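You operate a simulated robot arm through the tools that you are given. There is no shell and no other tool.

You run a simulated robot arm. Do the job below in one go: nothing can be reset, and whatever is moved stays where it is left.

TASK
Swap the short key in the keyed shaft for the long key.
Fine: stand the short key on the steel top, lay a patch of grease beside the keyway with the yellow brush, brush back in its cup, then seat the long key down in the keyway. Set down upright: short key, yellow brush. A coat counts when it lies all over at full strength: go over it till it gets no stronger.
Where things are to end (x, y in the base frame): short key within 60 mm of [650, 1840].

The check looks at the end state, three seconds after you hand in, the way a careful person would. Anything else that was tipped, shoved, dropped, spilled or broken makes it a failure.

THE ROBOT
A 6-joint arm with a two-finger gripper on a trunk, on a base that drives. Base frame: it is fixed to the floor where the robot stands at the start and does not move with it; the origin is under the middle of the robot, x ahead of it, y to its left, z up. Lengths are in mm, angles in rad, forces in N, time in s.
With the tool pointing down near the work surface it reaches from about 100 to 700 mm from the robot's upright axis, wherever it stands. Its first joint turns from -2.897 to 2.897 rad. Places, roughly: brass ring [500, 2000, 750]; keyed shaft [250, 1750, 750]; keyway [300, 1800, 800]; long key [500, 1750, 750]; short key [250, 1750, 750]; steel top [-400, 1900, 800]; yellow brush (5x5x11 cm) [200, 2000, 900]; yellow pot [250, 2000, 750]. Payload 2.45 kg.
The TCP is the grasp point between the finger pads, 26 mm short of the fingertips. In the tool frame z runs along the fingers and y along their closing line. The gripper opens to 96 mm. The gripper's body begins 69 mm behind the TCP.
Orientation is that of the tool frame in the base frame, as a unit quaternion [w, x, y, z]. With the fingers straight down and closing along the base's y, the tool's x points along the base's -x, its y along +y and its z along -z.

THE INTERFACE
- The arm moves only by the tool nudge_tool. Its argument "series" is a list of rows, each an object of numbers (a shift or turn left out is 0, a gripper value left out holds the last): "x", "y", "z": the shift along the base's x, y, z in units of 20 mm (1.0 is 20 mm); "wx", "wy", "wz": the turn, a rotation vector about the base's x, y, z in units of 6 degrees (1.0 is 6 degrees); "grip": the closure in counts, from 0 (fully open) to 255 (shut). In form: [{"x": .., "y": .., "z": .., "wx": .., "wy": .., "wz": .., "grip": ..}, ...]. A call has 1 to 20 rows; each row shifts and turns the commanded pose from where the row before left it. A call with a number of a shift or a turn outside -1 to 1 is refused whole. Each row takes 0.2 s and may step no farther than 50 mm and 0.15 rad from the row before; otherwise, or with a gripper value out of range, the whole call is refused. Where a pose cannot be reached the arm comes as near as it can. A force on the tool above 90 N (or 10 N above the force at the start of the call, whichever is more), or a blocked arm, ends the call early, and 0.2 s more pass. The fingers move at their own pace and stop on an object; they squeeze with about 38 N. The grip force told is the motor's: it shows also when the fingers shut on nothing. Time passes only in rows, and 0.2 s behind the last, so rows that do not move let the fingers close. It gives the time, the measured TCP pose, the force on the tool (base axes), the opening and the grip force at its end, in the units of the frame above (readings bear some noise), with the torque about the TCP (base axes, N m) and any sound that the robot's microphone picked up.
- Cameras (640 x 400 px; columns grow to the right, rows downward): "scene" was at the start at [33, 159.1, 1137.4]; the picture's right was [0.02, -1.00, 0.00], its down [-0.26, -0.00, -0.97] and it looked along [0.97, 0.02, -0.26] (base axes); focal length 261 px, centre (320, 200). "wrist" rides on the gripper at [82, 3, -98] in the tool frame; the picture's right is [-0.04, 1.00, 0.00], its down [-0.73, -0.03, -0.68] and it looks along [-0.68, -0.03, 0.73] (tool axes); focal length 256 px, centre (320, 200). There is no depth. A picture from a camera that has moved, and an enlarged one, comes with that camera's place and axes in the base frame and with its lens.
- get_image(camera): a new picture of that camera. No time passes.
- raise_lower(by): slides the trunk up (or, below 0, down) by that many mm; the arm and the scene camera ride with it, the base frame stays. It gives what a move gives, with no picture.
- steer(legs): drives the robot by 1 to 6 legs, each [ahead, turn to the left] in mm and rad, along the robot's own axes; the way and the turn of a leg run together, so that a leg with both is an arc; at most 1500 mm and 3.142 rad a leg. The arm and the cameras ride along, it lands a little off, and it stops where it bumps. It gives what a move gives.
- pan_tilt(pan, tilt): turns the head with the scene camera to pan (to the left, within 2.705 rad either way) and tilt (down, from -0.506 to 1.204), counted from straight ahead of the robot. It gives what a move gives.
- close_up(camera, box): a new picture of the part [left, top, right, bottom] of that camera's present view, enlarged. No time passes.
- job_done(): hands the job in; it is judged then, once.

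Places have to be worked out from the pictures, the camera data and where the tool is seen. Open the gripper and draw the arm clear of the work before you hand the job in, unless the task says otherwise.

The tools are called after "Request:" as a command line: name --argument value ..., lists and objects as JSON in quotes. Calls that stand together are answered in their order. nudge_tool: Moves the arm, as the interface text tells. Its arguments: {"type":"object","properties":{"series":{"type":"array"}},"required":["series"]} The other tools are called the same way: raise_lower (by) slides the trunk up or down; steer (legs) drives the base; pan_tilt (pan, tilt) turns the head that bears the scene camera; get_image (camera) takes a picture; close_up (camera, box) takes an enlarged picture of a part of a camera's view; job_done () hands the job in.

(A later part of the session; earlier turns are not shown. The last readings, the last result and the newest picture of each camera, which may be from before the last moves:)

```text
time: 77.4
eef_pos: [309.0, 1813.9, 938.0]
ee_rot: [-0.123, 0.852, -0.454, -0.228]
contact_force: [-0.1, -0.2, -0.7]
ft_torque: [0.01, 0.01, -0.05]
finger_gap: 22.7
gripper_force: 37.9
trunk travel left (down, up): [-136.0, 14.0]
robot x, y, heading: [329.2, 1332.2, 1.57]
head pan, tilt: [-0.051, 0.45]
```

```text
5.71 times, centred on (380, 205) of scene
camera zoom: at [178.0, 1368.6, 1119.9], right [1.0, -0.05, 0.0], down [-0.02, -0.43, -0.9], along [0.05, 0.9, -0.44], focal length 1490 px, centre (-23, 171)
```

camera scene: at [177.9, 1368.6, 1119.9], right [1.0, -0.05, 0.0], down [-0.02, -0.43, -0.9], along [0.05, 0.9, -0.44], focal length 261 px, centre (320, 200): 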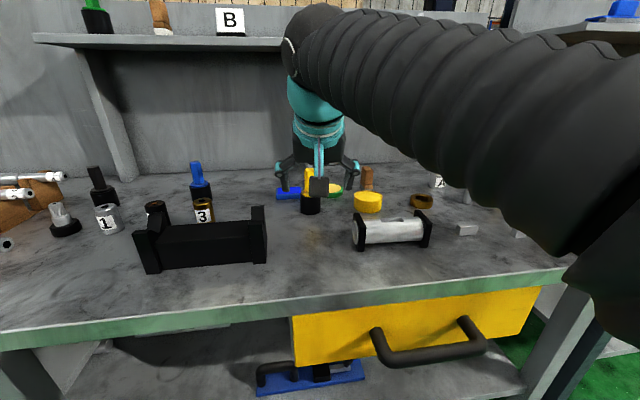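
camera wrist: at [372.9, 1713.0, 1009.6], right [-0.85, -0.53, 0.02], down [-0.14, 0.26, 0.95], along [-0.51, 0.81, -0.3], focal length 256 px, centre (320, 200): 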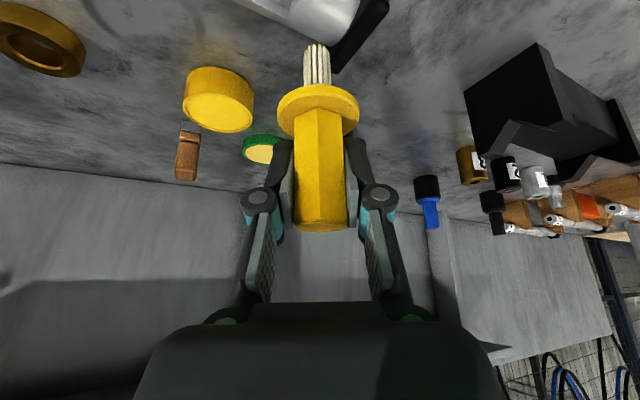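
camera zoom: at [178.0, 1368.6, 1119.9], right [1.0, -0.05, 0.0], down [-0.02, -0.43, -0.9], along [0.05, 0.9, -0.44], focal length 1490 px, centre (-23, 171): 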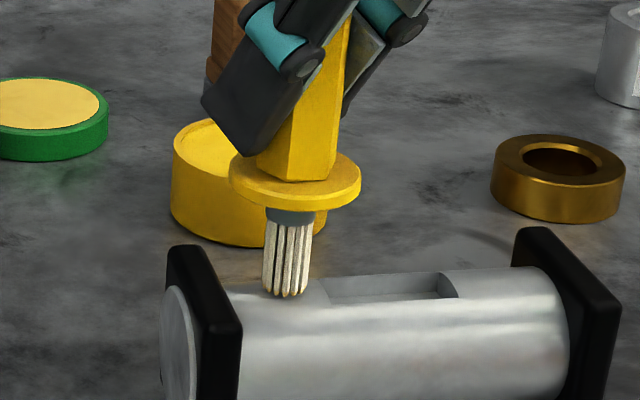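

Request:
nudge_tool --series '[{"z": -0.1}, {}]'

Request:
nudge_tool --series '[{"z": -0.05}, {}]'

Request:
close_up --camera "scene" --box '[340, 170, 420, 240]'

```text
time: 78.0
eef_pos: [307.4, 1814.3, 938.0]
ee_rot: [-0.122, 0.852, -0.454, -0.228]
contact_force: [0.5, 0.0, -0.1]
ft_torque: [0.02, -0.04, 0.01]
finger_gap: 22.8
gripper_force: 38.0
trunk travel left (down, up): [-136.0, 14.0]
robot x, y, heading: [330.6, 1334.9, 1.566]
head pan, tilt: [-0.051, 0.45]
```

```text
time: 78.6
eef_pos: [307.1, 1814.1, 937.7]
ee_rot: [-0.122, 0.852, -0.454, -0.23]
contact_force: [-0.3, 0.3, 8.4]
ft_torque: [0.07, 0.03, 0.02]
finger_gap: 22.6
gripper_force: 38.0
trunk travel left (down, up): [-136.0, 14.0]
robot x, y, heading: [329.9, 1337.5, 1.565]
head pan, tilt: [-0.051, 0.45]
```

```text
5.71 times, centred on (380, 205) of scene
camera zoom: at [178.0, 1368.3, 1120.0], right [1.0, -0.05, 0.0], down [-0.02, -0.43, -0.9], along [0.05, 0.9, -0.43], focal length 1490 px, centre (-23, 171)
```

zoom: 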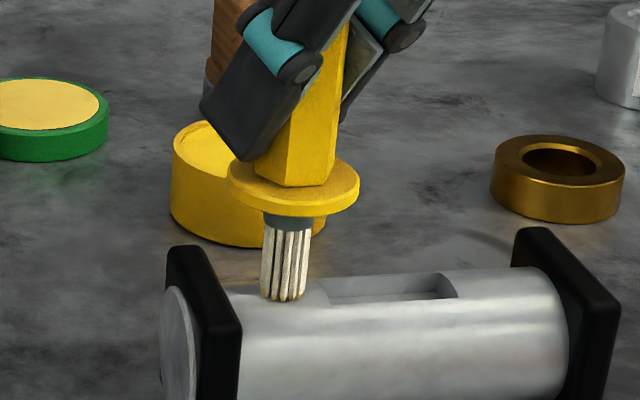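

Contact at TCP z≈937.5 (8 N). I make short strokes along x, then lift a little to inspect the deposit.

Request:
nudge_tool --series '[{"x": -0.2}, {"x": -0.2}, {"x": 0.2}, {"x": 0.2}, {"x": 0.2}, {"x": 0.2}, {"x": -0.2}, {"x": -0.2}, {"x": -0.2}, {"x": -0.2}, {"x": 0.2}, {"x": 0.2}]'

Request:
nudge_tool --series '[{"z": 0.5}, {"z": 1}, {"z": 0.5}, {}]'

Request:
close_up --camera "scene" --box '[340, 170, 420, 240]'

Request:
get_image --camera "wrist"

```text
time: 81.2
eef_pos: [307.6, 1812.6, 937.5]
ee_rot: [-0.122, 0.852, -0.455, -0.228]
contact_force: [-8.7, -0.8, 21.9]
ft_torque: [0.08, 0.48, -0.02]
finger_gap: 23.0
gripper_force: 38.0
trunk travel left (down, up): [-136.0, 14.0]
robot x, y, heading: [328.4, 1336.0, 1.57]
head pan, tilt: [-0.051, 0.45]
```

```text
time: 82.2
eef_pos: [308.0, 1813.5, 975.5]
ee_rot: [-0.122, 0.853, -0.454, -0.229]
contact_force: [0.7, -0.2, -0.5]
ft_torque: [-0.02, 0.01, 0.02]
finger_gap: 22.9
gripper_force: 38.2
trunk travel left (down, up): [-136.0, 14.0]
robot x, y, heading: [331.7, 1337.5, 1.565]
head pan, tilt: [-0.051, 0.45]
```

```text
5.71 times, centred on (380, 205) of scene
camera zoom: at [178.0, 1368.6, 1119.8], right [1.0, -0.05, 0.0], down [-0.02, -0.43, -0.9], along [0.05, 0.9, -0.44], focal length 1490 px, centre (-23, 171)
```

zoom: 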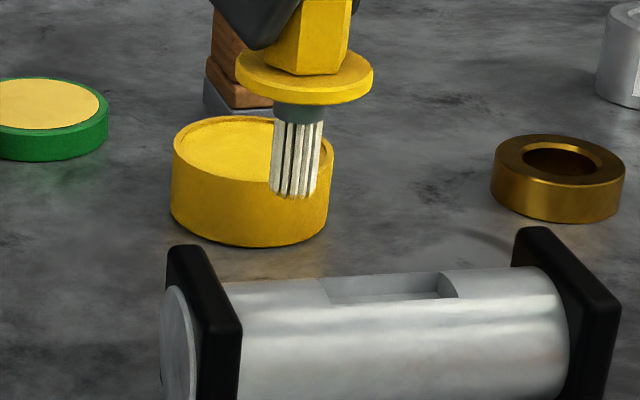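

```text
taken
camera wrist: at [371.9, 1712.9, 1020.7], right [-0.85, -0.53, 0.02], down [-0.14, 0.26, 0.95], along [-0.51, 0.81, -0.3], focal length 256 px, centre (320, 200)
```

wrist: 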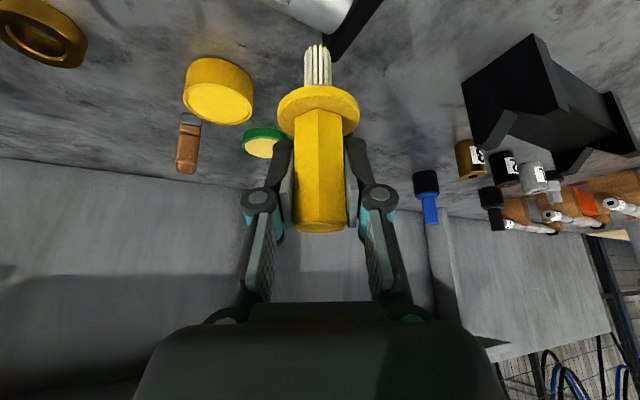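

No obvious deposit; I zoom in on the shaft and bristle tips.

Request:
close_up --camera "scene" --box '[360, 205, 420, 240]'

Request:
close_up --camera "scene" --box '[360, 180, 400, 210]'

Request:
close_up --camera "wrist" --box '[230, 0, 390, 100]'

```text
10.67 times, centred on (390, 222) of scene
camera zoom: at [178.0, 1368.6, 1119.8], right [1.0, -0.05, 0.0], down [-0.02, -0.43, -0.9], along [0.05, 0.9, -0.44], focal length 2782 px, centre (-427, -40)
```

zoom: 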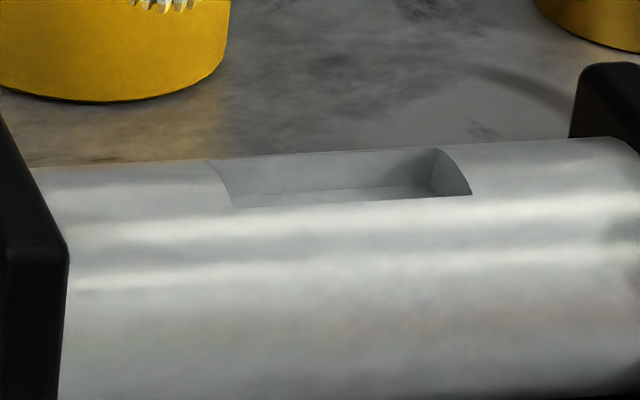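

```text
13.33 times, centred on (380, 195) of scene
camera zoom: at [178.0, 1368.6, 1119.8], right [1.0, -0.05, 0.0], down [-0.02, -0.43, -0.9], along [0.05, 0.9, -0.44], focal length 3478 px, centre (-480, 267)
```

zoom: 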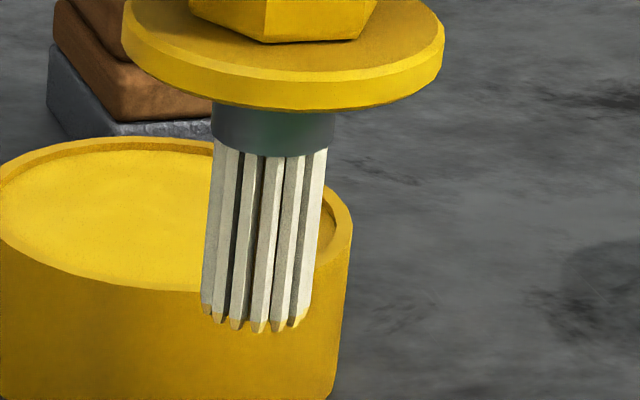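

```text
4.00 times, centred on (310, 50) of wrist
camera zoom: at [371.9, 1712.9, 1020.7], right [-0.85, -0.53, 0.02], down [-0.14, 0.26, 0.95], along [-0.51, 0.81, -0.3], focal length 1024 px, centre (360, 800)
```

zoom: 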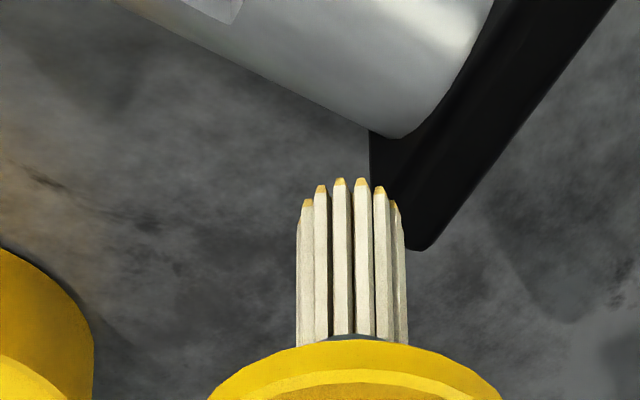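

No deposit visible on this side, while the tips are still yellow, so the patch place may be the other side. I move to the +x side of the pocket (x≈388) and touch down there.

Request:
nudge_tool --series '[{"x": 1}, {"x": 1}, {"x": 1}, {"x": 1, "y": 0.25}, {"z": -0.8}, {"z": -0.8}, {}]'

Request:
close_up --camera "scene" --box '[340, 170, 440, 240]'

Request:
nudge_tool --series '[{"z": -0.1}, {}]'

Request:
nudge_tool --series '[{"z": -0.1}, {}]'

```text
time: 83.8
eef_pos: [388.9, 1819.1, 944.1]
ee_rot: [-0.123, 0.852, -0.455, -0.228]
contact_force: [0.1, 0.4, -0.7]
ft_torque: [-0.03, 0.04, 0.01]
finger_gap: 22.7
gripper_force: 37.7
trunk travel left (down, up): [-136.0, 14.0]
robot x, y, heading: [330.5, 1337.5, 1.565]
head pan, tilt: [-0.051, 0.45]
```

```text
5.71 times, centred on (390, 205) of scene
camera zoom: at [178.0, 1368.6, 1119.9], right [1.0, -0.05, 0.0], down [-0.02, -0.43, -0.9], along [0.05, 0.9, -0.44], focal length 1490 px, centre (-80, 171)
```

zoom: 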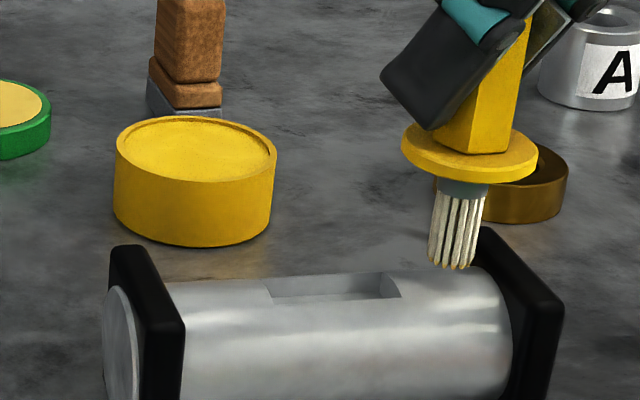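

```text
time: 84.4
eef_pos: [388.4, 1819.3, 941.9]
ee_rot: [-0.123, 0.852, -0.454, -0.229]
contact_force: [0.1, 0.7, -0.3]
ft_torque: [0.0, 0.02, 0.0]
finger_gap: 22.7
gripper_force: 38.6
trunk travel left (down, up): [-136.0, 14.0]
robot x, y, heading: [333.8, 1338.2, 1.568]
head pan, tilt: [-0.051, 0.45]
```

```text
time: 85.0
eef_pos: [390.0, 1819.2, 939.3]
ee_rot: [-0.122, 0.853, -0.454, -0.227]
contact_force: [0.4, 0.5, -1.3]
ft_torque: [-0.01, 0.01, -0.02]
finger_gap: 23.0
gripper_force: 38.2
trunk travel left (down, up): [-136.0, 14.0]
robot x, y, heading: [331.4, 1337.3, 1.566]
head pan, tilt: [-0.051, 0.45]
```

Just above the crown on the +x side; I go down to contact, shifting 3 mm toward the pocket.

Request:
nudge_tool --series '[{"x": -0.15}, {"z": -0.08}, {}]'

Request:
nudge_tool --series '[{"z": -0.06}, {}]'

Request:
nudge_tool --series '[{"z": -0.05}, {}]'

```text
time: 85.8
eef_pos: [385.9, 1819.7, 938.6]
ee_rot: [-0.122, 0.853, -0.454, -0.228]
contact_force: [-0.3, 0.2, -0.4]
ft_torque: [0.0, 0.04, -0.01]
finger_gap: 22.9
gripper_force: 37.8
trunk travel left (down, up): [-136.0, 14.0]
robot x, y, heading: [328.5, 1333.7, 1.566]
head pan, tilt: [-0.051, 0.45]
```

```text
time: 86.4
eef_pos: [386.2, 1818.9, 937.7]
ee_rot: [-0.122, 0.852, -0.455, -0.228]
contact_force: [0.2, 0.2, -0.3]
ft_torque: [0.02, 0.04, 0.01]
finger_gap: 22.7
gripper_force: 38.0
trunk travel left (down, up): [-136.0, 14.0]
robot x, y, heading: [330.2, 1334.2, 1.565]
head pan, tilt: [-0.051, 0.45]
```

```text
time: 87.0
eef_pos: [385.6, 1818.5, 937.6]
ee_rot: [-0.123, 0.852, -0.454, -0.229]
contact_force: [1.5, 2.3, 7.3]
ft_torque: [0.15, 0.07, -0.06]
finger_gap: 23.4
gripper_force: 38.1
trunk travel left (down, up): [-136.0, 14.0]
robot x, y, heading: [329.6, 1335.1, 1.57]
head pan, tilt: [-0.051, 0.45]
```

Contact at 7 N. I stroke here and inspect.

Request:
nudge_tool --series '[{"x": -0.2, "y": -0.1}, {"x": 0.2}, {"x": 0.2}, {"x": -0.2}, {"x": -0.2}, {"x": 0.2}, {"x": 0.2}, {"x": -0.2}, {"x": -0.2}, {"x": 0.2}]'

Request:
nudge_tool --series '[{"z": 0.5}, {"z": 1}, {"z": 0.5}, {}]'

Request:
close_up --camera "scene" --box '[360, 175, 440, 240]'

Request:
close_up --camera "wrist" --box '[230, 0, 390, 100]'

```text
time: 89.2
eef_pos: [383.2, 1815.6, 937.8]
ee_rot: [-0.122, 0.853, -0.453, -0.229]
contact_force: [-5.7, -0.5, 17.1]
ft_torque: [0.07, 0.39, 0.03]
finger_gap: 22.9
gripper_force: 38.1
trunk travel left (down, up): [-136.0, 14.0]
robot x, y, heading: [332.1, 1334.3, 1.572]
head pan, tilt: [-0.051, 0.45]
```

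```text
time: 90.2
eef_pos: [384.6, 1818.2, 978.0]
ee_rot: [-0.123, 0.853, -0.454, -0.228]
contact_force: [-0.6, 0.7, -1.2]
ft_torque: [-0.03, 0.02, -0.01]
finger_gap: 22.9
gripper_force: 38.1
trunk travel left (down, up): [-136.0, 14.0]
robot x, y, heading: [330.3, 1334.3, 1.566]
head pan, tilt: [-0.051, 0.45]
```

```text
6.15 times, centred on (400, 208) of scene
camera zoom: at [178.0, 1368.6, 1119.9], right [1.0, -0.05, 0.0], down [-0.02, -0.43, -0.9], along [0.05, 0.9, -0.44], focal length 1605 px, centre (-172, 154)
```

zoom: 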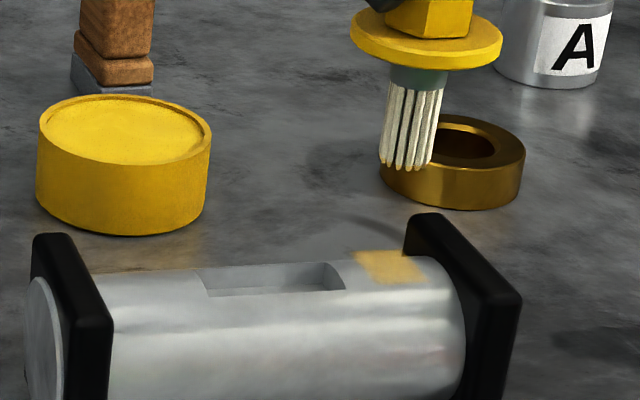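

```text
4.00 times, centred on (310, 50) of wrist
camera zoom: at [449.2, 1716.7, 1021.0], right [-0.85, -0.53, 0.02], down [-0.14, 0.26, 0.95], along [-0.51, 0.81, -0.3], focal length 1024 px, centre (360, 800)
```

zoom: 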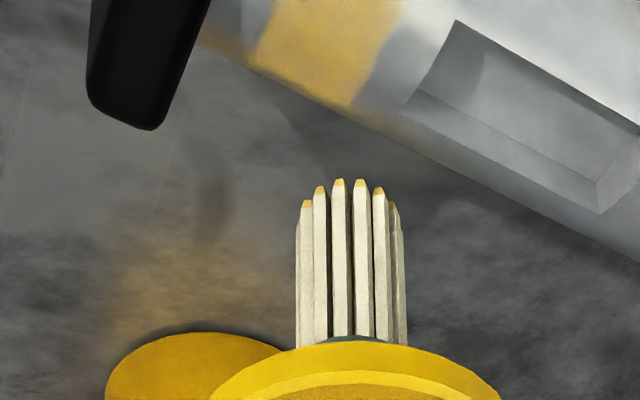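

A yellow patch appeared on the +x side (≈x 378–400). I zoom in to see its extent and strength.

Request:
close_up --camera "scene" --box '[395, 205, 435, 235]'

Request:
close_up --camera "wrist" --box '[250, 0, 350, 40]'

```text
13.33 times, centred on (415, 220) of scene
camera zoom: at [178.0, 1368.6, 1119.9], right [1.0, -0.05, 0.0], down [-0.02, -0.43, -0.9], along [0.05, 0.9, -0.44], focal length 3478 px, centre (-947, -67)
```

zoom: 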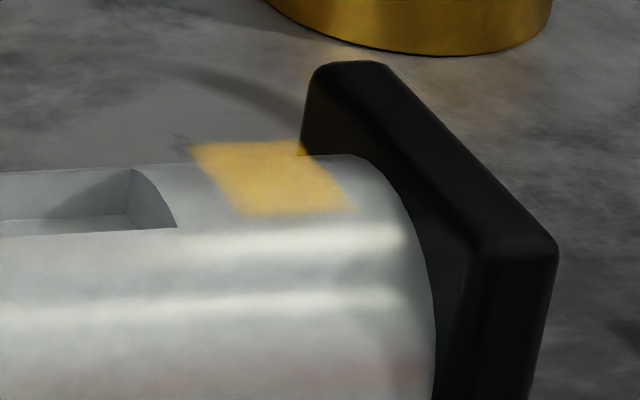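

```text
6.40 times, centred on (300, 20) of wrist
camera zoom: at [449.2, 1716.7, 1021.0], right [-0.85, -0.53, 0.02], down [-0.14, 0.26, 0.95], along [-0.51, 0.81, -0.3], focal length 1638 px, centre (448, 1352)
```

zoom: 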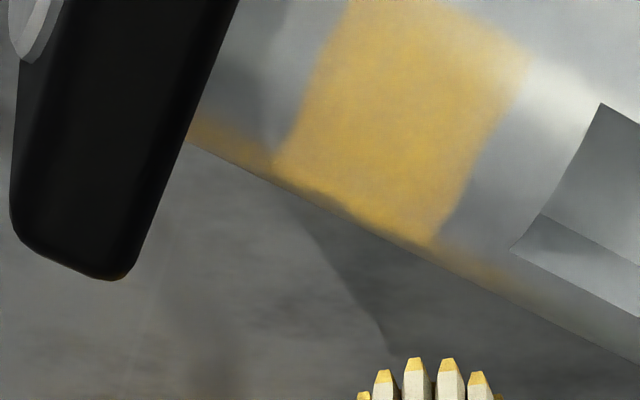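

The patch region looks like a flat rectangle ≈x 381–399, y 1810–1831. I go back down and raster over the entire area for several passes.

Request:
nudge_tool --series '[{"z": -0.8}, {"z": -0.8}, {"z": -0.3}, {"z": -0.1}, {"y": -0.2}, {"y": -0.2}, {"y": 0.3}, {"y": 0.3}, {"y": 0.3}, {"x": 0.2}, {"y": -0.3}, {"y": -0.3}, {"y": -0.3}, {"x": 0.2}, {"y": 0.3}, {"y": 0.3}, {"y": 0.3}, {}]'

Request:
nudge_tool --series '[{"x": -0.2}, {"y": -0.3}, {"y": -0.3}, {"y": -0.3}, {"x": -0.2}, {"y": 0.3}, {"y": 0.3}, {"y": 0.3}, {"x": -0.2}, {"y": -0.3}, {"y": -0.3}, {"y": -0.3}, {"x": 0.2}, {"x": 0.2}, {"x": 0.2}, {"y": 0.3}, {"x": -0.3}, {"y": 0.3}, {"x": 0.3}, {}]'

Request:
nudge_tool --series '[{"z": 0.5}, {"z": 1}, {"z": 0.5}, {}]'

Request:
close_up --camera "scene" --box '[395, 205, 435, 235]'

Request:
close_up --camera "scene" --box '[360, 155, 440, 240]'

Request:
close_up --camera "wrist" --box '[230, 0, 390, 100]'

```text
time: 94.0
eef_pos: [392.6, 1828.1, 936.6]
ee_rot: [-0.123, 0.852, -0.455, -0.229]
contact_force: [0.9, -1.0, 4.1]
ft_torque: [-0.1, -0.1, 0.0]
finger_gap: 23.1
gripper_force: 37.5
trunk travel left (down, up): [-136.0, 14.0]
robot x, y, heading: [332.2, 1334.5, 1.571]
head pan, tilt: [-0.051, 0.45]
```

```text
time: 98.2
eef_pos: [393.9, 1818.6, 936.6]
ee_rot: [-0.123, 0.852, -0.455, -0.228]
contact_force: [0.2, 1.6, 1.6]
ft_torque: [0.03, 0.03, 0.01]
finger_gap: 23.0
gripper_force: 37.2
trunk travel left (down, up): [-136.0, 14.0]
robot x, y, heading: [330.3, 1336.1, 1.569]
head pan, tilt: [-0.051, 0.45]
```

```text
time: 99.2
eef_pos: [393.5, 1821.9, 975.7]
ee_rot: [-0.122, 0.852, -0.455, -0.228]
contact_force: [-0.1, -1.0, -1.1]
ft_torque: [0.01, -0.03, -0.01]
finger_gap: 23.0
gripper_force: 37.4
trunk travel left (down, up): [-136.0, 14.0]
robot x, y, heading: [333.3, 1337.7, 1.566]
head pan, tilt: [-0.051, 0.45]
```

```text
13.33 times, centred on (415, 220) of scene
camera zoom: at [178.0, 1368.6, 1119.9], right [1.0, -0.05, 0.0], down [-0.02, -0.43, -0.9], along [0.05, 0.9, -0.44], focal length 3478 px, centre (-947, -67)
```

zoom: 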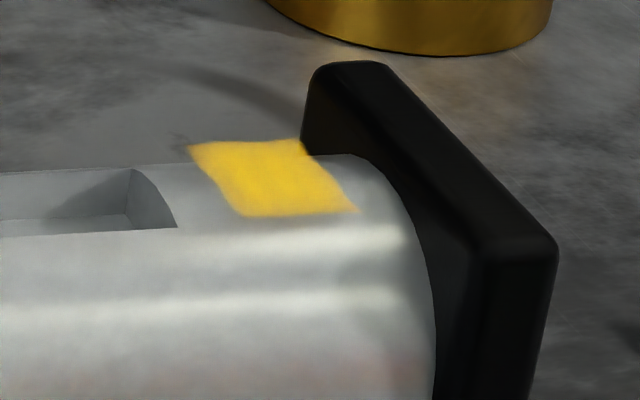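

```text
4.71 times, centred on (400, 198) of scene
camera zoom: at [178.0, 1368.6, 1119.9], right [1.0, -0.05, 0.0], down [-0.02, -0.43, -0.9], along [0.05, 0.9, -0.44], focal length 1227 px, centre (-56, 212)
```

zoom: 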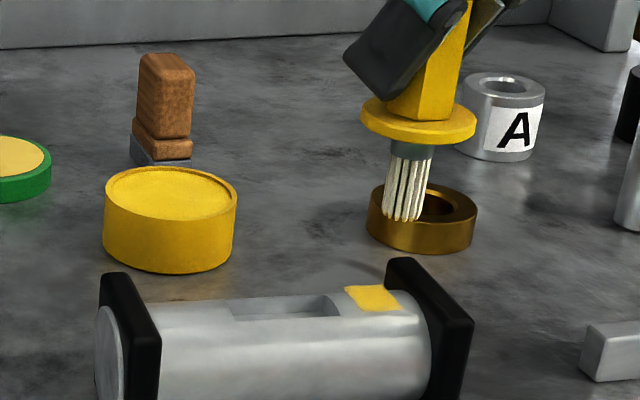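

```text
4.00 times, centred on (310, 50) of wrist
camera zoom: at [457.7, 1720.0, 1020.5], right [-0.85, -0.53, 0.02], down [-0.14, 0.26, 0.95], along [-0.51, 0.81, -0.3], focal length 1024 px, centre (360, 800)
```

zoom: 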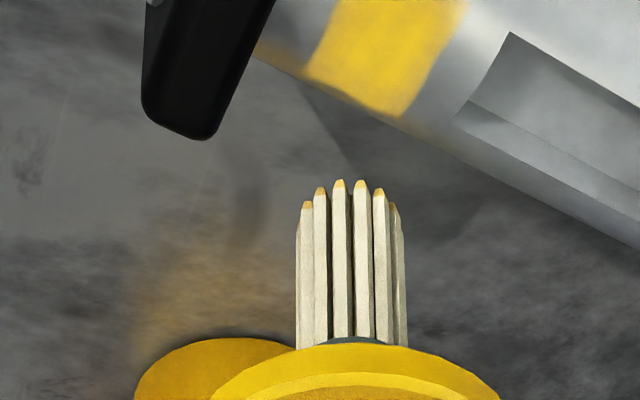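

Strength clearly rose and the region's outline is confirmed. I do more passes, especially along the edges, to saturate it.

Request:
nudge_tool --series '[{"z": -0.8}, {"z": -0.8}, {"z": -0.3}, {"z": -0.12}, {"y": 0.25}, {"y": 0.2}, {"y": -0.3}, {"y": -0.3}, {"y": -0.35}, {"x": -0.2}, {"y": 0.3}, {"y": 0.3}, {"y": 0.35}, {"x": -0.2}, {"y": -0.3}, {"y": -0.3}, {"y": -0.35}, {"x": -0.2}, {"y": 0.3}, {"y": 0.3}]'

Request:
nudge_tool --series '[{"y": 0.35}, {"x": 0.2}, {"x": 0.2}, {"x": 0.2}, {"y": -0.2}, {"x": -0.3}, {"x": -0.3}, {"y": -0.2}, {"x": 0.3}, {"x": 0.3}, {"y": -0.2}, {"x": -0.3}, {"x": -0.3}, {"y": -0.2}, {"x": 0.3}, {"x": 0.3}, {"y": -0.15}, {"x": -0.3}, {"x": -0.3}, {"x": 0.3}]'

Request:
nudge_tool --series '[{"z": 0.5}, {"z": 1}, {"z": 0.5}, {}]'

Request:
close_up --camera "scene" --box '[395, 205, 435, 235]'

Request:
close_up --camera "wrist" --box '[250, 0, 350, 40]'

```text
time: 103.4
eef_pos: [381.6, 1822.1, 936.2]
ee_rot: [-0.123, 0.852, -0.455, -0.228]
contact_force: [-0.3, -3.9, 11.1]
ft_torque: [-0.4, -0.07, -0.04]
finger_gap: 22.9
gripper_force: 38.1
trunk travel left (down, up): [-136.0, 14.0]
robot x, y, heading: [331.5, 1338.2, 1.566]
head pan, tilt: [-0.051, 0.45]
```

```text
time: 107.6
eef_pos: [385.0, 1810.4, 936.1]
ee_rot: [-0.123, 0.852, -0.454, -0.229]
contact_force: [-5.6, -3.0, 18.6]
ft_torque: [-0.14, 0.5, 0.03]
finger_gap: 22.8
gripper_force: 37.9
trunk travel left (down, up): [-136.0, 14.0]
robot x, y, heading: [332.1, 1337.5, 1.57]
head pan, tilt: [-0.051, 0.45]
```

```text
time: 108.6
eef_pos: [387.8, 1809.8, 975.5]
ee_rot: [-0.122, 0.852, -0.454, -0.228]
contact_force: [-0.6, 0.2, -1.0]
ft_torque: [0.0, -0.01, 0.03]
finger_gap: 22.7
gripper_force: 38.0
trunk travel left (down, up): [-136.0, 14.0]
robot x, y, heading: [331.7, 1337.6, 1.571]
head pan, tilt: [-0.051, 0.45]
```

```text
13.33 times, centred on (415, 220) of scene
camera zoom: at [178.0, 1368.6, 1119.9], right [1.0, -0.05, 0.0], down [-0.02, -0.43, -0.9], along [0.05, 0.9, -0.44], focal length 3478 px, centre (-947, -67)
```

zoom: 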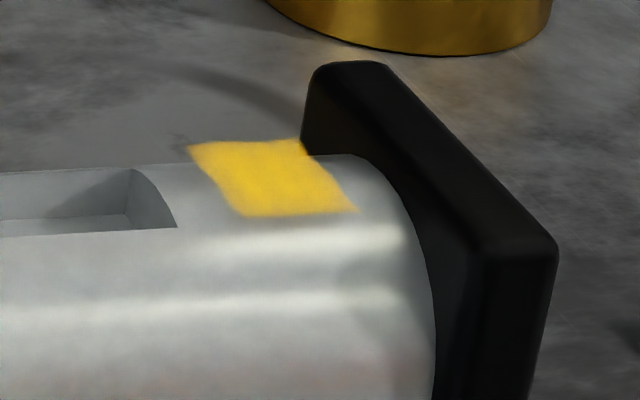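

```text
6.40 times, centred on (300, 20) of wrist
camera zoom: at [452.0, 1709.7, 1019.9], right [-0.85, -0.53, 0.02], down [-0.14, 0.26, 0.95], along [-0.51, 0.81, -0.3], focal length 1638 px, centre (448, 1352)
```

zoom: 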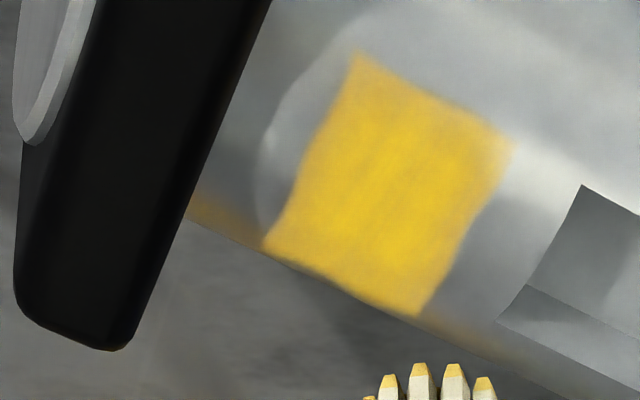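

Nearly saturated, with slightly paler edges in the wrist view. I run one more dense raster extending beyond the edges and compare.

Request:
nudge_tool --series '[{"z": -0.8}, {"z": -0.8}, {"z": -0.3}, {"z": -0.1}, {"x": 0.35, "y": -0.2}, {"x": -0.4}, {"x": -0.4}, {"y": 0.2}, {"x": 0.4}, {"x": 0.4}, {"y": 0.2}, {"x": -0.4}, {"x": -0.4}, {"y": 0.2}, {"x": 0.4}, {"x": 0.4}, {"y": 0.2}, {"x": -0.4}, {"x": -0.4}, {"y": 0.2}]'

Request:
nudge_tool --series '[{"x": 0.4}, {"x": 0.4}, {"y": 0.2}, {"x": -0.4}, {"x": -0.4}, {"y": 0.1}, {"x": 0.4}, {"x": 0.4}, {"y": -0.2}, {"y": -0.3}, {"y": -0.3}, {"y": -0.3}, {"x": -0.2}, {"y": 0.3}, {"y": 0.3}, {"y": 0.3}, {"x": -0.3}, {"y": -0.3}, {"y": -0.3}, {"y": -0.3}]'

Request:
nudge_tool --series '[{"x": -0.2}, {"y": 0.3}, {"y": 0.3}, {"y": 0.3}, {"z": 0.5}, {"z": 1}, {"z": 0.5, "y": -0.5}, {"y": -0.5}, {}]'

Request:
close_up --camera "scene" --box '[395, 205, 435, 235]'

Request:
close_up --camera "wrist" --box '[250, 0, 350, 40]'

```text
time: 112.8
eef_pos: [377.5, 1827.8, 936.6]
ee_rot: [-0.121, 0.853, -0.454, -0.228]
contact_force: [0.3, 0.2, 8.5]
ft_torque: [-0.13, 0.01, 0.0]
finger_gap: 22.7
gripper_force: 38.6
trunk travel left (down, up): [-136.0, 14.0]
robot x, y, heading: [330.0, 1335.7, 1.565]
head pan, tilt: [-0.051, 0.45]
```

```text
time: 117.0
eef_pos: [385.0, 1810.7, 936.3]
ee_rot: [-0.122, 0.853, -0.453, -0.228]
contact_force: [-0.8, 1.8, 9.2]
ft_torque: [0.23, 0.03, 0.01]
finger_gap: 22.8
gripper_force: 37.7
trunk travel left (down, up): [-136.0, 14.0]
robot x, y, heading: [332.3, 1335.9, 1.568]
head pan, tilt: [-0.051, 0.45]
```

```text
time: 119.0
eef_pos: [380.9, 1808.1, 976.3]
ee_rot: [-0.123, 0.852, -0.454, -0.228]
contact_force: [-0.1, 0.7, -0.9]
ft_torque: [-0.01, 0.03, 0.01]
finger_gap: 23.0
gripper_force: 38.1
trunk travel left (down, up): [-136.0, 14.0]
robot x, y, heading: [330.3, 1335.1, 1.567]
head pan, tilt: [-0.051, 0.45]
```

```text
13.33 times, centred on (415, 220) of scene
camera zoom: at [178.0, 1368.6, 1119.9], right [1.0, -0.05, 0.0], down [-0.02, -0.43, -0.9], along [0.05, 0.9, -0.44], focal length 3478 px, centre (-947, -67)
```

zoom: 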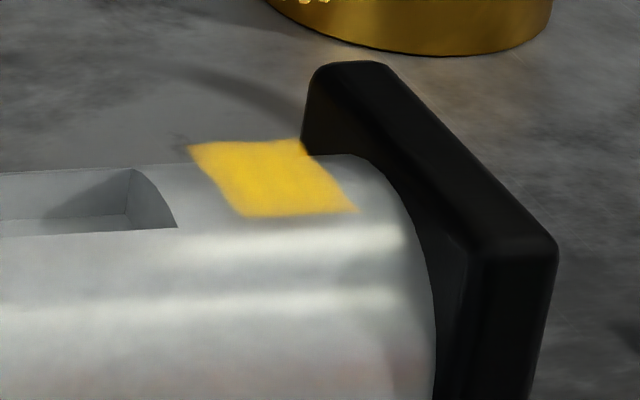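

```text
6.40 times, centred on (300, 20) of wrist
camera zoom: at [444.6, 1707.2, 1019.9], right [-0.85, -0.53, 0.02], down [-0.14, 0.26, 0.95], along [-0.51, 0.81, -0.3], focal length 1638 px, centre (448, 1352)
```

zoom: 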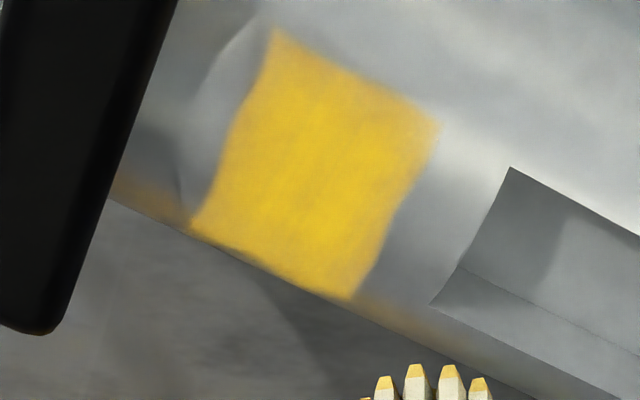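

The coat looks stable, but to be certain the brush wasn't running dry I reload it in the yellow pot and make another pass.

Request:
nudge_tool --series '[{"y": 1, "x": -0.3}, {"y": 1, "x": -0.3}, {"y": 1, "x": -0.3}, {"y": 1, "x": -0.3}, {"y": 1, "x": -0.3}, {"y": 1, "x": -0.3}, {"y": 1, "x": -0.3}, {"y": 1, "x": -0.3}, {"y": 0.15}, {"z": -1}, {"z": -1}, {"z": -0.8}, {}]'

Request:
close_up --camera "scene" --box '[330, 150, 420, 225]'

```text
time: 121.8
eef_pos: [332.1, 1970.1, 918.6]
ee_rot: [-0.122, 0.852, -0.454, -0.228]
contact_force: [-1.0, 0.1, 0.2]
ft_torque: [-0.01, 0.0, 0.03]
finger_gap: 22.7
gripper_force: 38.5
trunk travel left (down, up): [-136.0, 14.0]
robot x, y, heading: [332.9, 1336.4, 1.564]
head pan, tilt: [-0.051, 0.45]
```

```text
5.33 times, centred on (375, 188) of scene
camera zoom: at [178.0, 1368.7, 1119.9], right [1.0, -0.05, 0.0], down [-0.02, -0.43, -0.9], along [0.05, 0.9, -0.44], focal length 1391 px, centre (27, 267)
```

zoom: 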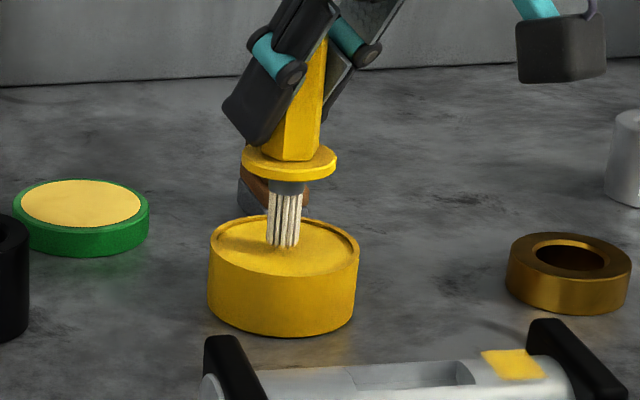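

Above the grease, centred. I go down to a light contact and lift again.

Request:
nudge_tool --series '[{"z": -0.12}, {"z": -0.08}, {}]'

Request:
nudge_tool --series '[{"z": -0.06}, {}]'

```text
time: 122.6
eef_pos: [333.2, 1970.4, 915.4]
ee_rot: [-0.122, 0.852, -0.455, -0.228]
contact_force: [-0.8, 0.2, -0.5]
ft_torque: [0.0, 0.0, -0.01]
finger_gap: 22.9
gripper_force: 38.2
trunk travel left (down, up): [-136.0, 14.0]
robot x, y, heading: [330.5, 1338.1, 1.566]
head pan, tilt: [-0.051, 0.45]
```

```text
time: 123.2
eef_pos: [332.4, 1971.6, 913.7]
ee_rot: [-0.122, 0.852, -0.455, -0.228]
contact_force: [-1.1, 0.5, -0.6]
ft_torque: [0.0, 0.02, 0.03]
finger_gap: 22.8
gripper_force: 38.1
trunk travel left (down, up): [-136.0, 14.0]
robot x, y, heading: [330.2, 1336.8, 1.573]
head pan, tilt: [-0.051, 0.45]
```

Request:
nudge_tool --series '[{"z": -0.06}, {}]'

Request:
nudge_tool --series '[{"z": -0.04}, {}]'

```text
time: 123.8
eef_pos: [333.4, 1970.3, 912.8]
ee_rot: [-0.123, 0.852, -0.455, -0.228]
contact_force: [-0.3, -0.3, -0.3]
ft_torque: [-0.03, -0.02, 0.0]
finger_gap: 22.9
gripper_force: 38.2
trunk travel left (down, up): [-136.0, 14.0]
robot x, y, heading: [326.3, 1334.1, 1.567]
head pan, tilt: [-0.051, 0.45]
```

```text
time: 124.4
eef_pos: [332.3, 1970.4, 913.8]
ee_rot: [-0.122, 0.853, -0.453, -0.229]
contact_force: [1.3, 0.1, 3.9]
ft_torque: [-0.01, -0.04, -0.03]
finger_gap: 22.6
gripper_force: 38.1
trunk travel left (down, up): [-136.0, 14.0]
robot x, y, heading: [330.3, 1336.8, 1.566]
head pan, tilt: [-0.051, 0.45]
```

Loaded. I lift and return over the patch (x≈388, y≈1820).

Request:
nudge_tool --series '[{"z": 0.6}, {"z": 1}, {"z": 1}, {"z": 0.5}, {"y": -1, "x": 0.4}, {"y": -1, "x": 0.4}, {"y": -1, "x": 0.4}, {"y": -1, "x": 0.4}, {"y": -1, "x": 0.4}, {"y": -1, "x": 0.4}, {"y": -1, "x": 0.4}, {"y": -0.55}, {}]'

Request:
nudge_tool --series '[{"z": -0.8}, {"z": -0.8}, {"z": -0.25}, {}]'

```text
time: 127.2
eef_pos: [389.5, 1820.9, 974.2]
ee_rot: [-0.123, 0.852, -0.455, -0.228]
contact_force: [0.1, -0.3, -1.1]
ft_torque: [0.0, -0.02, 0.03]
finger_gap: 22.8
gripper_force: 38.6
trunk travel left (down, up): [-136.0, 14.0]
robot x, y, heading: [331.9, 1337.6, 1.563]
head pan, tilt: [-0.051, 0.45]
```

```text
time: 128.2
eef_pos: [389.1, 1820.5, 936.6]
ee_rot: [-0.123, 0.852, -0.455, -0.227]
contact_force: [0.1, -0.1, -0.2]
ft_torque: [0.01, 0.01, -0.01]
finger_gap: 22.8
gripper_force: 38.0
trunk travel left (down, up): [-136.0, 14.0]
robot x, y, heading: [330.7, 1336.6, 1.568]
head pan, tilt: [-0.051, 0.45]
```

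Just above contact; I press ~1.5 mm further and raster the whole patch again.

Request:
nudge_tool --series '[{"z": -0.07}, {"y": -0.3, "x": 0.3}, {"y": -0.35}, {"x": -0.4}, {"x": -0.4}, {"y": 0.2}, {"x": 0.4}, {"x": 0.4}, {"y": 0.2}, {"x": -0.4}, {"x": -0.4}, {"y": 0.2}, {"x": 0.4}, {"x": 0.4}, {"y": 0.2}, {"x": -0.4}, {"x": -0.4}, {"y": 0.2}, {"x": 0.4}, {"x": 0.4}]'

Request:
nudge_tool --series '[{"y": 0.2}, {"x": -0.4}, {"x": -0.4}, {"y": 0.1}, {"x": 0.4}, {"x": 0.4}, {"y": -0.2}, {"y": -0.3}, {"y": -0.3}, {"y": -0.3}, {"y": -0.2}, {"x": -0.2}, {"y": 0.3}, {"y": 0.3}, {"y": 0.3}, {"y": 0.3}, {"x": -0.3}, {"y": -0.4}, {"y": -0.4}, {"y": -0.4}]'

Request:
nudge_tool --series '[{"x": -0.2}, {"y": 0.4}, {"y": 0.4}, {"y": 0.4}, {"z": 0.5}, {"z": 1}, {"z": 0.5, "y": -0.5}, {"y": -0.5}, {}]'

Request:
close_up --camera "scene" --box '[395, 205, 435, 235]'

Request:
close_up --camera "wrist" --box '[250, 0, 350, 40]'

```text
time: 132.4
eef_pos: [394.8, 1827.2, 936.3]
ee_rot: [-0.122, 0.852, -0.454, -0.229]
contact_force: [0.7, 0.5, -0.9]
ft_torque: [-0.01, 0.05, 0.0]
finger_gap: 23.0
gripper_force: 37.6
trunk travel left (down, up): [-136.0, 14.0]
robot x, y, heading: [331.7, 1335.4, 1.565]
head pan, tilt: [-0.051, 0.45]
```

```text
time: 136.6
eef_pos: [385.9, 1806.6, 936.6]
ee_rot: [-0.122, 0.852, -0.455, -0.228]
contact_force: [1.1, 0.6, -0.5]
ft_torque: [-0.03, 0.03, -0.03]
finger_gap: 23.0
gripper_force: 38.1
trunk travel left (down, up): [-136.0, 14.0]
robot x, y, heading: [330.0, 1335.8, 1.566]
head pan, tilt: [-0.051, 0.45]
```

```text
time: 138.6
eef_pos: [381.6, 1814.0, 976.1]
ee_rot: [-0.122, 0.852, -0.454, -0.229]
contact_force: [0.3, 0.5, -1.1]
ft_torque: [0.01, 0.01, 0.04]
finger_gap: 22.9
gripper_force: 38.6
trunk travel left (down, up): [-136.0, 14.0]
robot x, y, heading: [330.8, 1334.0, 1.574]
head pan, tilt: [-0.051, 0.45]
```

```text
13.33 times, centred on (415, 220) of scene
camera zoom: at [178.0, 1368.6, 1119.9], right [1.0, -0.05, 0.0], down [-0.02, -0.43, -0.9], along [0.05, 0.9, -0.44], focal length 3478 px, centre (-947, -67)
```

zoom: 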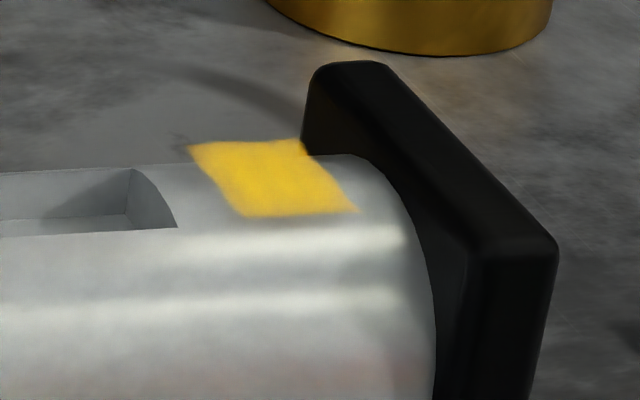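

```text
6.40 times, centred on (300, 20) of wrist
camera zoom: at [445.2, 1711.4, 1021.0], right [-0.85, -0.53, 0.02], down [-0.14, 0.26, 0.95], along [-0.51, 0.81, -0.3], focal length 1638 px, centre (448, 1352)
```

zoom: 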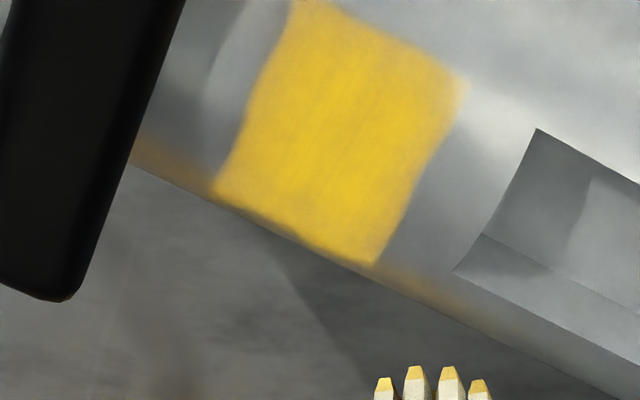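

That pass read almost no contact force, so I do one more pass with definite contact.

Request:
nudge_tool --series '[{"x": 0.4, "y": 0.3}, {"z": -0.8}, {"z": -0.8}, {"z": -0.4}, {}]'

Request:
nudge_tool --series '[{"z": -0.06}, {}]'

Request:
nudge_tool --series '[{"z": -0.05}, {}]'

```text
time: 139.8
eef_pos: [389.5, 1817.1, 936.2]
ee_rot: [-0.122, 0.852, -0.455, -0.229]
contact_force: [-0.2, -0.5, 3.7]
ft_torque: [0.03, 0.03, -0.04]
finger_gap: 23.0
gripper_force: 38.0
trunk travel left (down, up): [-136.0, 14.0]
robot x, y, heading: [331.4, 1337.2, 1.568]
head pan, tilt: [-0.051, 0.45]
```

```text
time: 140.4
eef_pos: [389.2, 1816.2, 936.6]
ee_rot: [-0.124, 0.852, -0.453, -0.23]
contact_force: [2.2, 1.6, 14.2]
ft_torque: [0.15, -0.09, 0.04]
finger_gap: 23.1
gripper_force: 37.8
trunk travel left (down, up): [-136.0, 14.0]
robot x, y, heading: [332.2, 1337.5, 1.569]
head pan, tilt: [-0.051, 0.45]
```

```text
time: 141.0
eef_pos: [389.7, 1815.0, 935.2]
ee_rot: [-0.123, 0.852, -0.453, -0.229]
contact_force: [3.1, 0.9, 27.1]
ft_torque: [0.06, -0.14, -0.02]
finger_gap: 23.1
gripper_force: 38.4
trunk travel left (down, up): [-136.0, 14.0]
robot x, y, heading: [328.6, 1338.3, 1.569]
head pan, tilt: [-0.051, 0.45]
```

Good contact. I back off slightly and raster once more.

Request:
nudge_tool --series '[{"z": 0.03}, {"y": -0.3, "x": 0.3}, {"y": -0.2}, {"x": -0.4}, {"x": -0.4}, {"y": 0.2}, {"x": 0.4}, {"x": 0.4}, {"y": 0.2}, {"x": -0.4}, {"x": -0.4}, {"y": 0.2}, {"x": 0.4}, {"x": 0.4}, {"y": 0.2}, {"x": -0.4}, {"x": -0.4}, {"y": 0.2}, {"x": 0.4}, {"x": 0.4}]'

Request:
nudge_tool --series '[{"y": 0.2}, {"x": -0.4}, {"x": -0.4}, {"y": 0.1}, {"x": 0.4}, {"x": 0.4}, {"y": -0.2}, {"y": -0.3}, {"y": -0.3}, {"y": -0.3}, {"y": -0.2}, {"x": -0.2}, {"y": 0.3}, {"y": 0.3}, {"y": 0.3}, {"y": 0.3}, {"x": -0.3}, {"y": -0.4}, {"y": -0.4}, {"y": -0.4}]'

Request:
nudge_tool --series '[{"x": -0.2}, {"y": 0.4}, {"y": 0.4}, {"y": 0.4}, {"z": 0.5}, {"z": 1}, {"z": 0.5, "y": -0.5}, {"y": -0.5}, {}]'

Request:
close_up --camera "scene" --box '[395, 205, 435, 235]'

Request:
close_up --camera "wrist" --box '[250, 0, 350, 40]'

Request:
get_image --camera "scene"

```text
time: 145.2
eef_pos: [393.9, 1827.4, 934.2]
ee_rot: [-0.123, 0.852, -0.454, -0.228]
contact_force: [-2.5, 2.5, 6.6]
ft_torque: [0.13, 0.19, -0.04]
finger_gap: 22.8
gripper_force: 38.2
trunk travel left (down, up): [-136.0, 14.0]
robot x, y, heading: [330.2, 1336.4, 1.568]
head pan, tilt: [-0.051, 0.45]
```

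```text
time: 149.4
eef_pos: [385.5, 1806.2, 933.2]
ee_rot: [-0.121, 0.853, -0.454, -0.228]
contact_force: [-0.7, -0.5, -0.8]
ft_torque: [-0.03, 0.0, -0.01]
finger_gap: 22.7
gripper_force: 38.1
trunk travel left (down, up): [-136.0, 14.0]
robot x, y, heading: [332.8, 1335.2, 1.57]
head pan, tilt: [-0.051, 0.45]
```

```text
time: 151.4
eef_pos: [380.7, 1811.8, 976.3]
ee_rot: [-0.121, 0.853, -0.454, -0.228]
contact_force: [-0.1, 1.0, 0.3]
ft_torque: [0.0, 0.0, -0.02]
finger_gap: 22.8
gripper_force: 38.1
trunk travel left (down, up): [-136.0, 14.0]
robot x, y, heading: [331.9, 1337.9, 1.568]
head pan, tilt: [-0.051, 0.45]
```

```text
13.33 times, centred on (415, 220) of scene
camera zoom: at [178.0, 1368.6, 1119.9], right [1.0, -0.05, 0.0], down [-0.02, -0.43, -0.9], along [0.05, 0.9, -0.44], focal length 3478 px, centre (-947, -67)
```

zoom: 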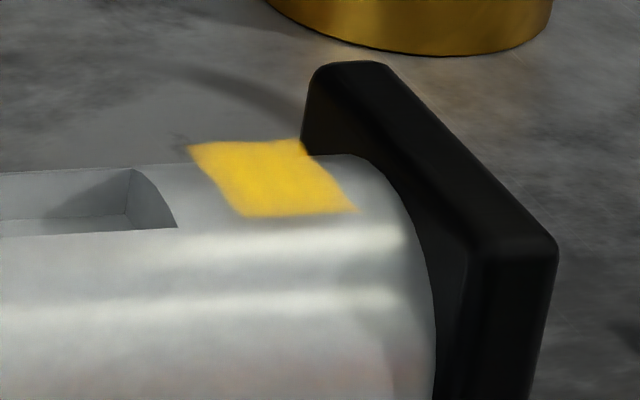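

```text
6.40 times, centred on (300, 20) of wrist
camera zoom: at [444.6, 1711.5, 1019.4], right [-0.85, -0.53, 0.02], down [-0.14, 0.26, 0.95], along [-0.51, 0.81, -0.3], focal length 1638 px, centre (448, 1352)
```

zoom: 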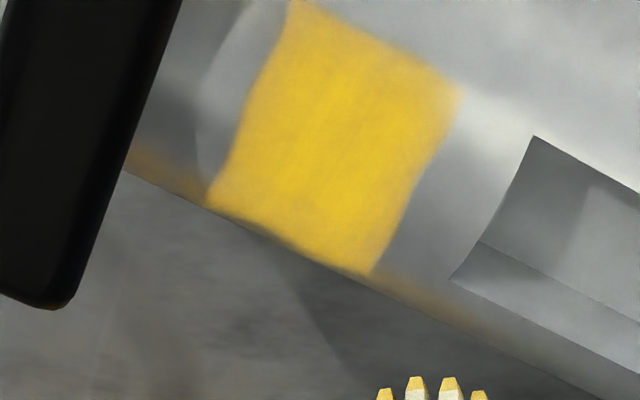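

```text
taken
camera scene: at [178.0, 1368.6, 1119.9], right [1.0, -0.05, 0.0], down [-0.02, -0.43, -0.9], along [0.05, 0.9, -0.44], focal length 261 px, centre (320, 200)
```

scene: 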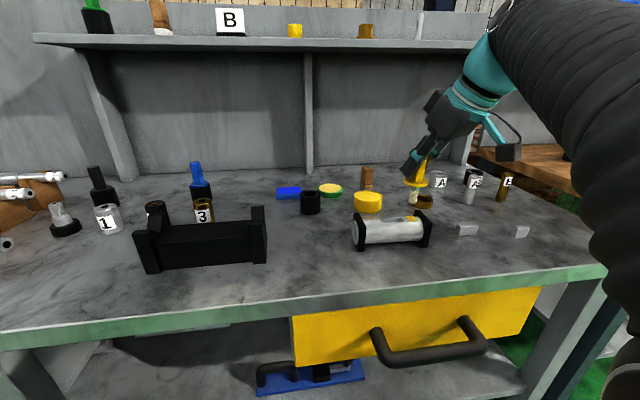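

The patch no longer changes: it's saturated. I carry the brush back to above its cup at (185.5,1968.9).

Request:
nudge_tool --series '[{"x": -0.975, "y": 0.78}, {"x": -0.975, "y": 0.78}, {"x": -0.975, "y": 0.78}, {"x": -0.975, "y": 0.78}, {"x": -0.975, "y": 0.78}, {"x": -0.975, "y": 0.78}, {"x": -0.975, "y": 0.78}, {"x": -0.975, "y": 0.78}, {"x": -0.975, "y": 0.78}, {"x": -0.975, "y": 0.78}, {"z": -0.5}, {}]'

Request:
close_up --camera "scene" --box '[260, 130, 380, 225]'

Request:
get_image --camera "wrist"

```text
time: 154.0
eef_pos: [185.0, 1967.7, 965.0]
ee_rot: [-0.122, 0.853, -0.454, -0.228]
contact_force: [-0.1, 0.1, -0.2]
ft_torque: [-0.01, 0.0, -0.02]
finger_gap: 22.7
gripper_force: 37.9
trunk travel left (down, up): [-136.0, 14.0]
robot x, y, heading: [330.6, 1334.9, 1.567]
head pan, tilt: [-0.051, 0.45]
```

```text
4.21 times, centred on (320, 178) of scene
camera zoom: at [177.9, 1368.6, 1119.9], right [1.0, -0.05, 0.0], down [-0.02, -0.43, -0.9], along [0.05, 0.9, -0.44], focal length 1098 px, centre (320, 295)
```

zoom: 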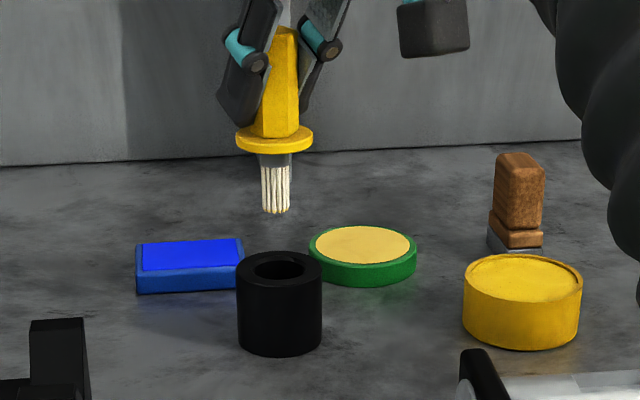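

```text
taken
camera wrist: at [248.3, 1867.7, 1009.4], right [-0.85, -0.53, 0.02], down [-0.14, 0.26, 0.96], along [-0.51, 0.81, -0.3], focal length 256 px, centre (320, 200)
```

wrist: 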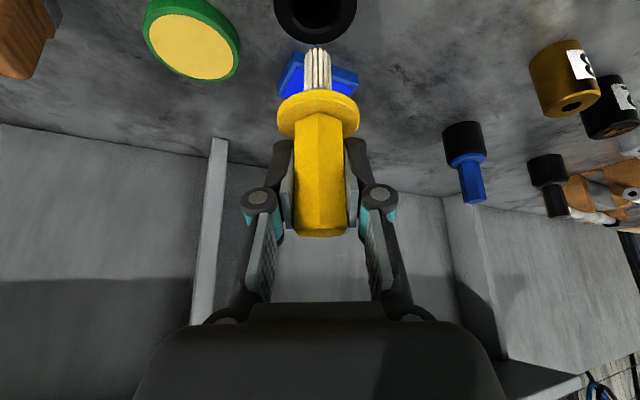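

Bristles are above the cup, ≈2 mm left of the hole's centre. I shift +2 mm and lower into the cup gradually.

Request:
nudge_tool --series '[{"x": 0.1}, {"z": -0.7}, {"z": -0.7}, {}]'

Request:
close_up --camera "scene" --box '[260, 150, 360, 225]'

```text
time: 155.0
eef_pos: [187.7, 1968.4, 936.2]
ee_rot: [-0.122, 0.852, -0.455, -0.227]
contact_force: [-0.4, -0.3, -0.5]
ft_torque: [0.01, 0.0, -0.01]
finger_gap: 22.8
gripper_force: 37.9
trunk travel left (down, up): [-136.0, 14.0]
robot x, y, heading: [330.2, 1337.1, 1.567]
head pan, tilt: [-0.051, 0.45]
```

```text
5.33 times, centred on (310, 188) of scene
camera zoom: at [177.9, 1368.7, 1119.9], right [1.0, -0.05, 0.0], down [-0.02, -0.43, -0.9], along [0.05, 0.9, -0.44], focal length 1391 px, centre (373, 267)
```

zoom: 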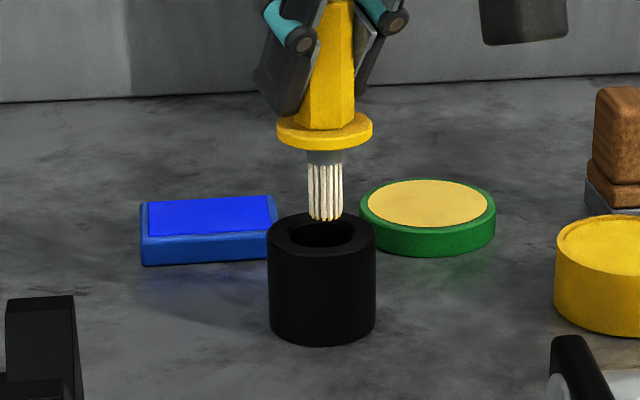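

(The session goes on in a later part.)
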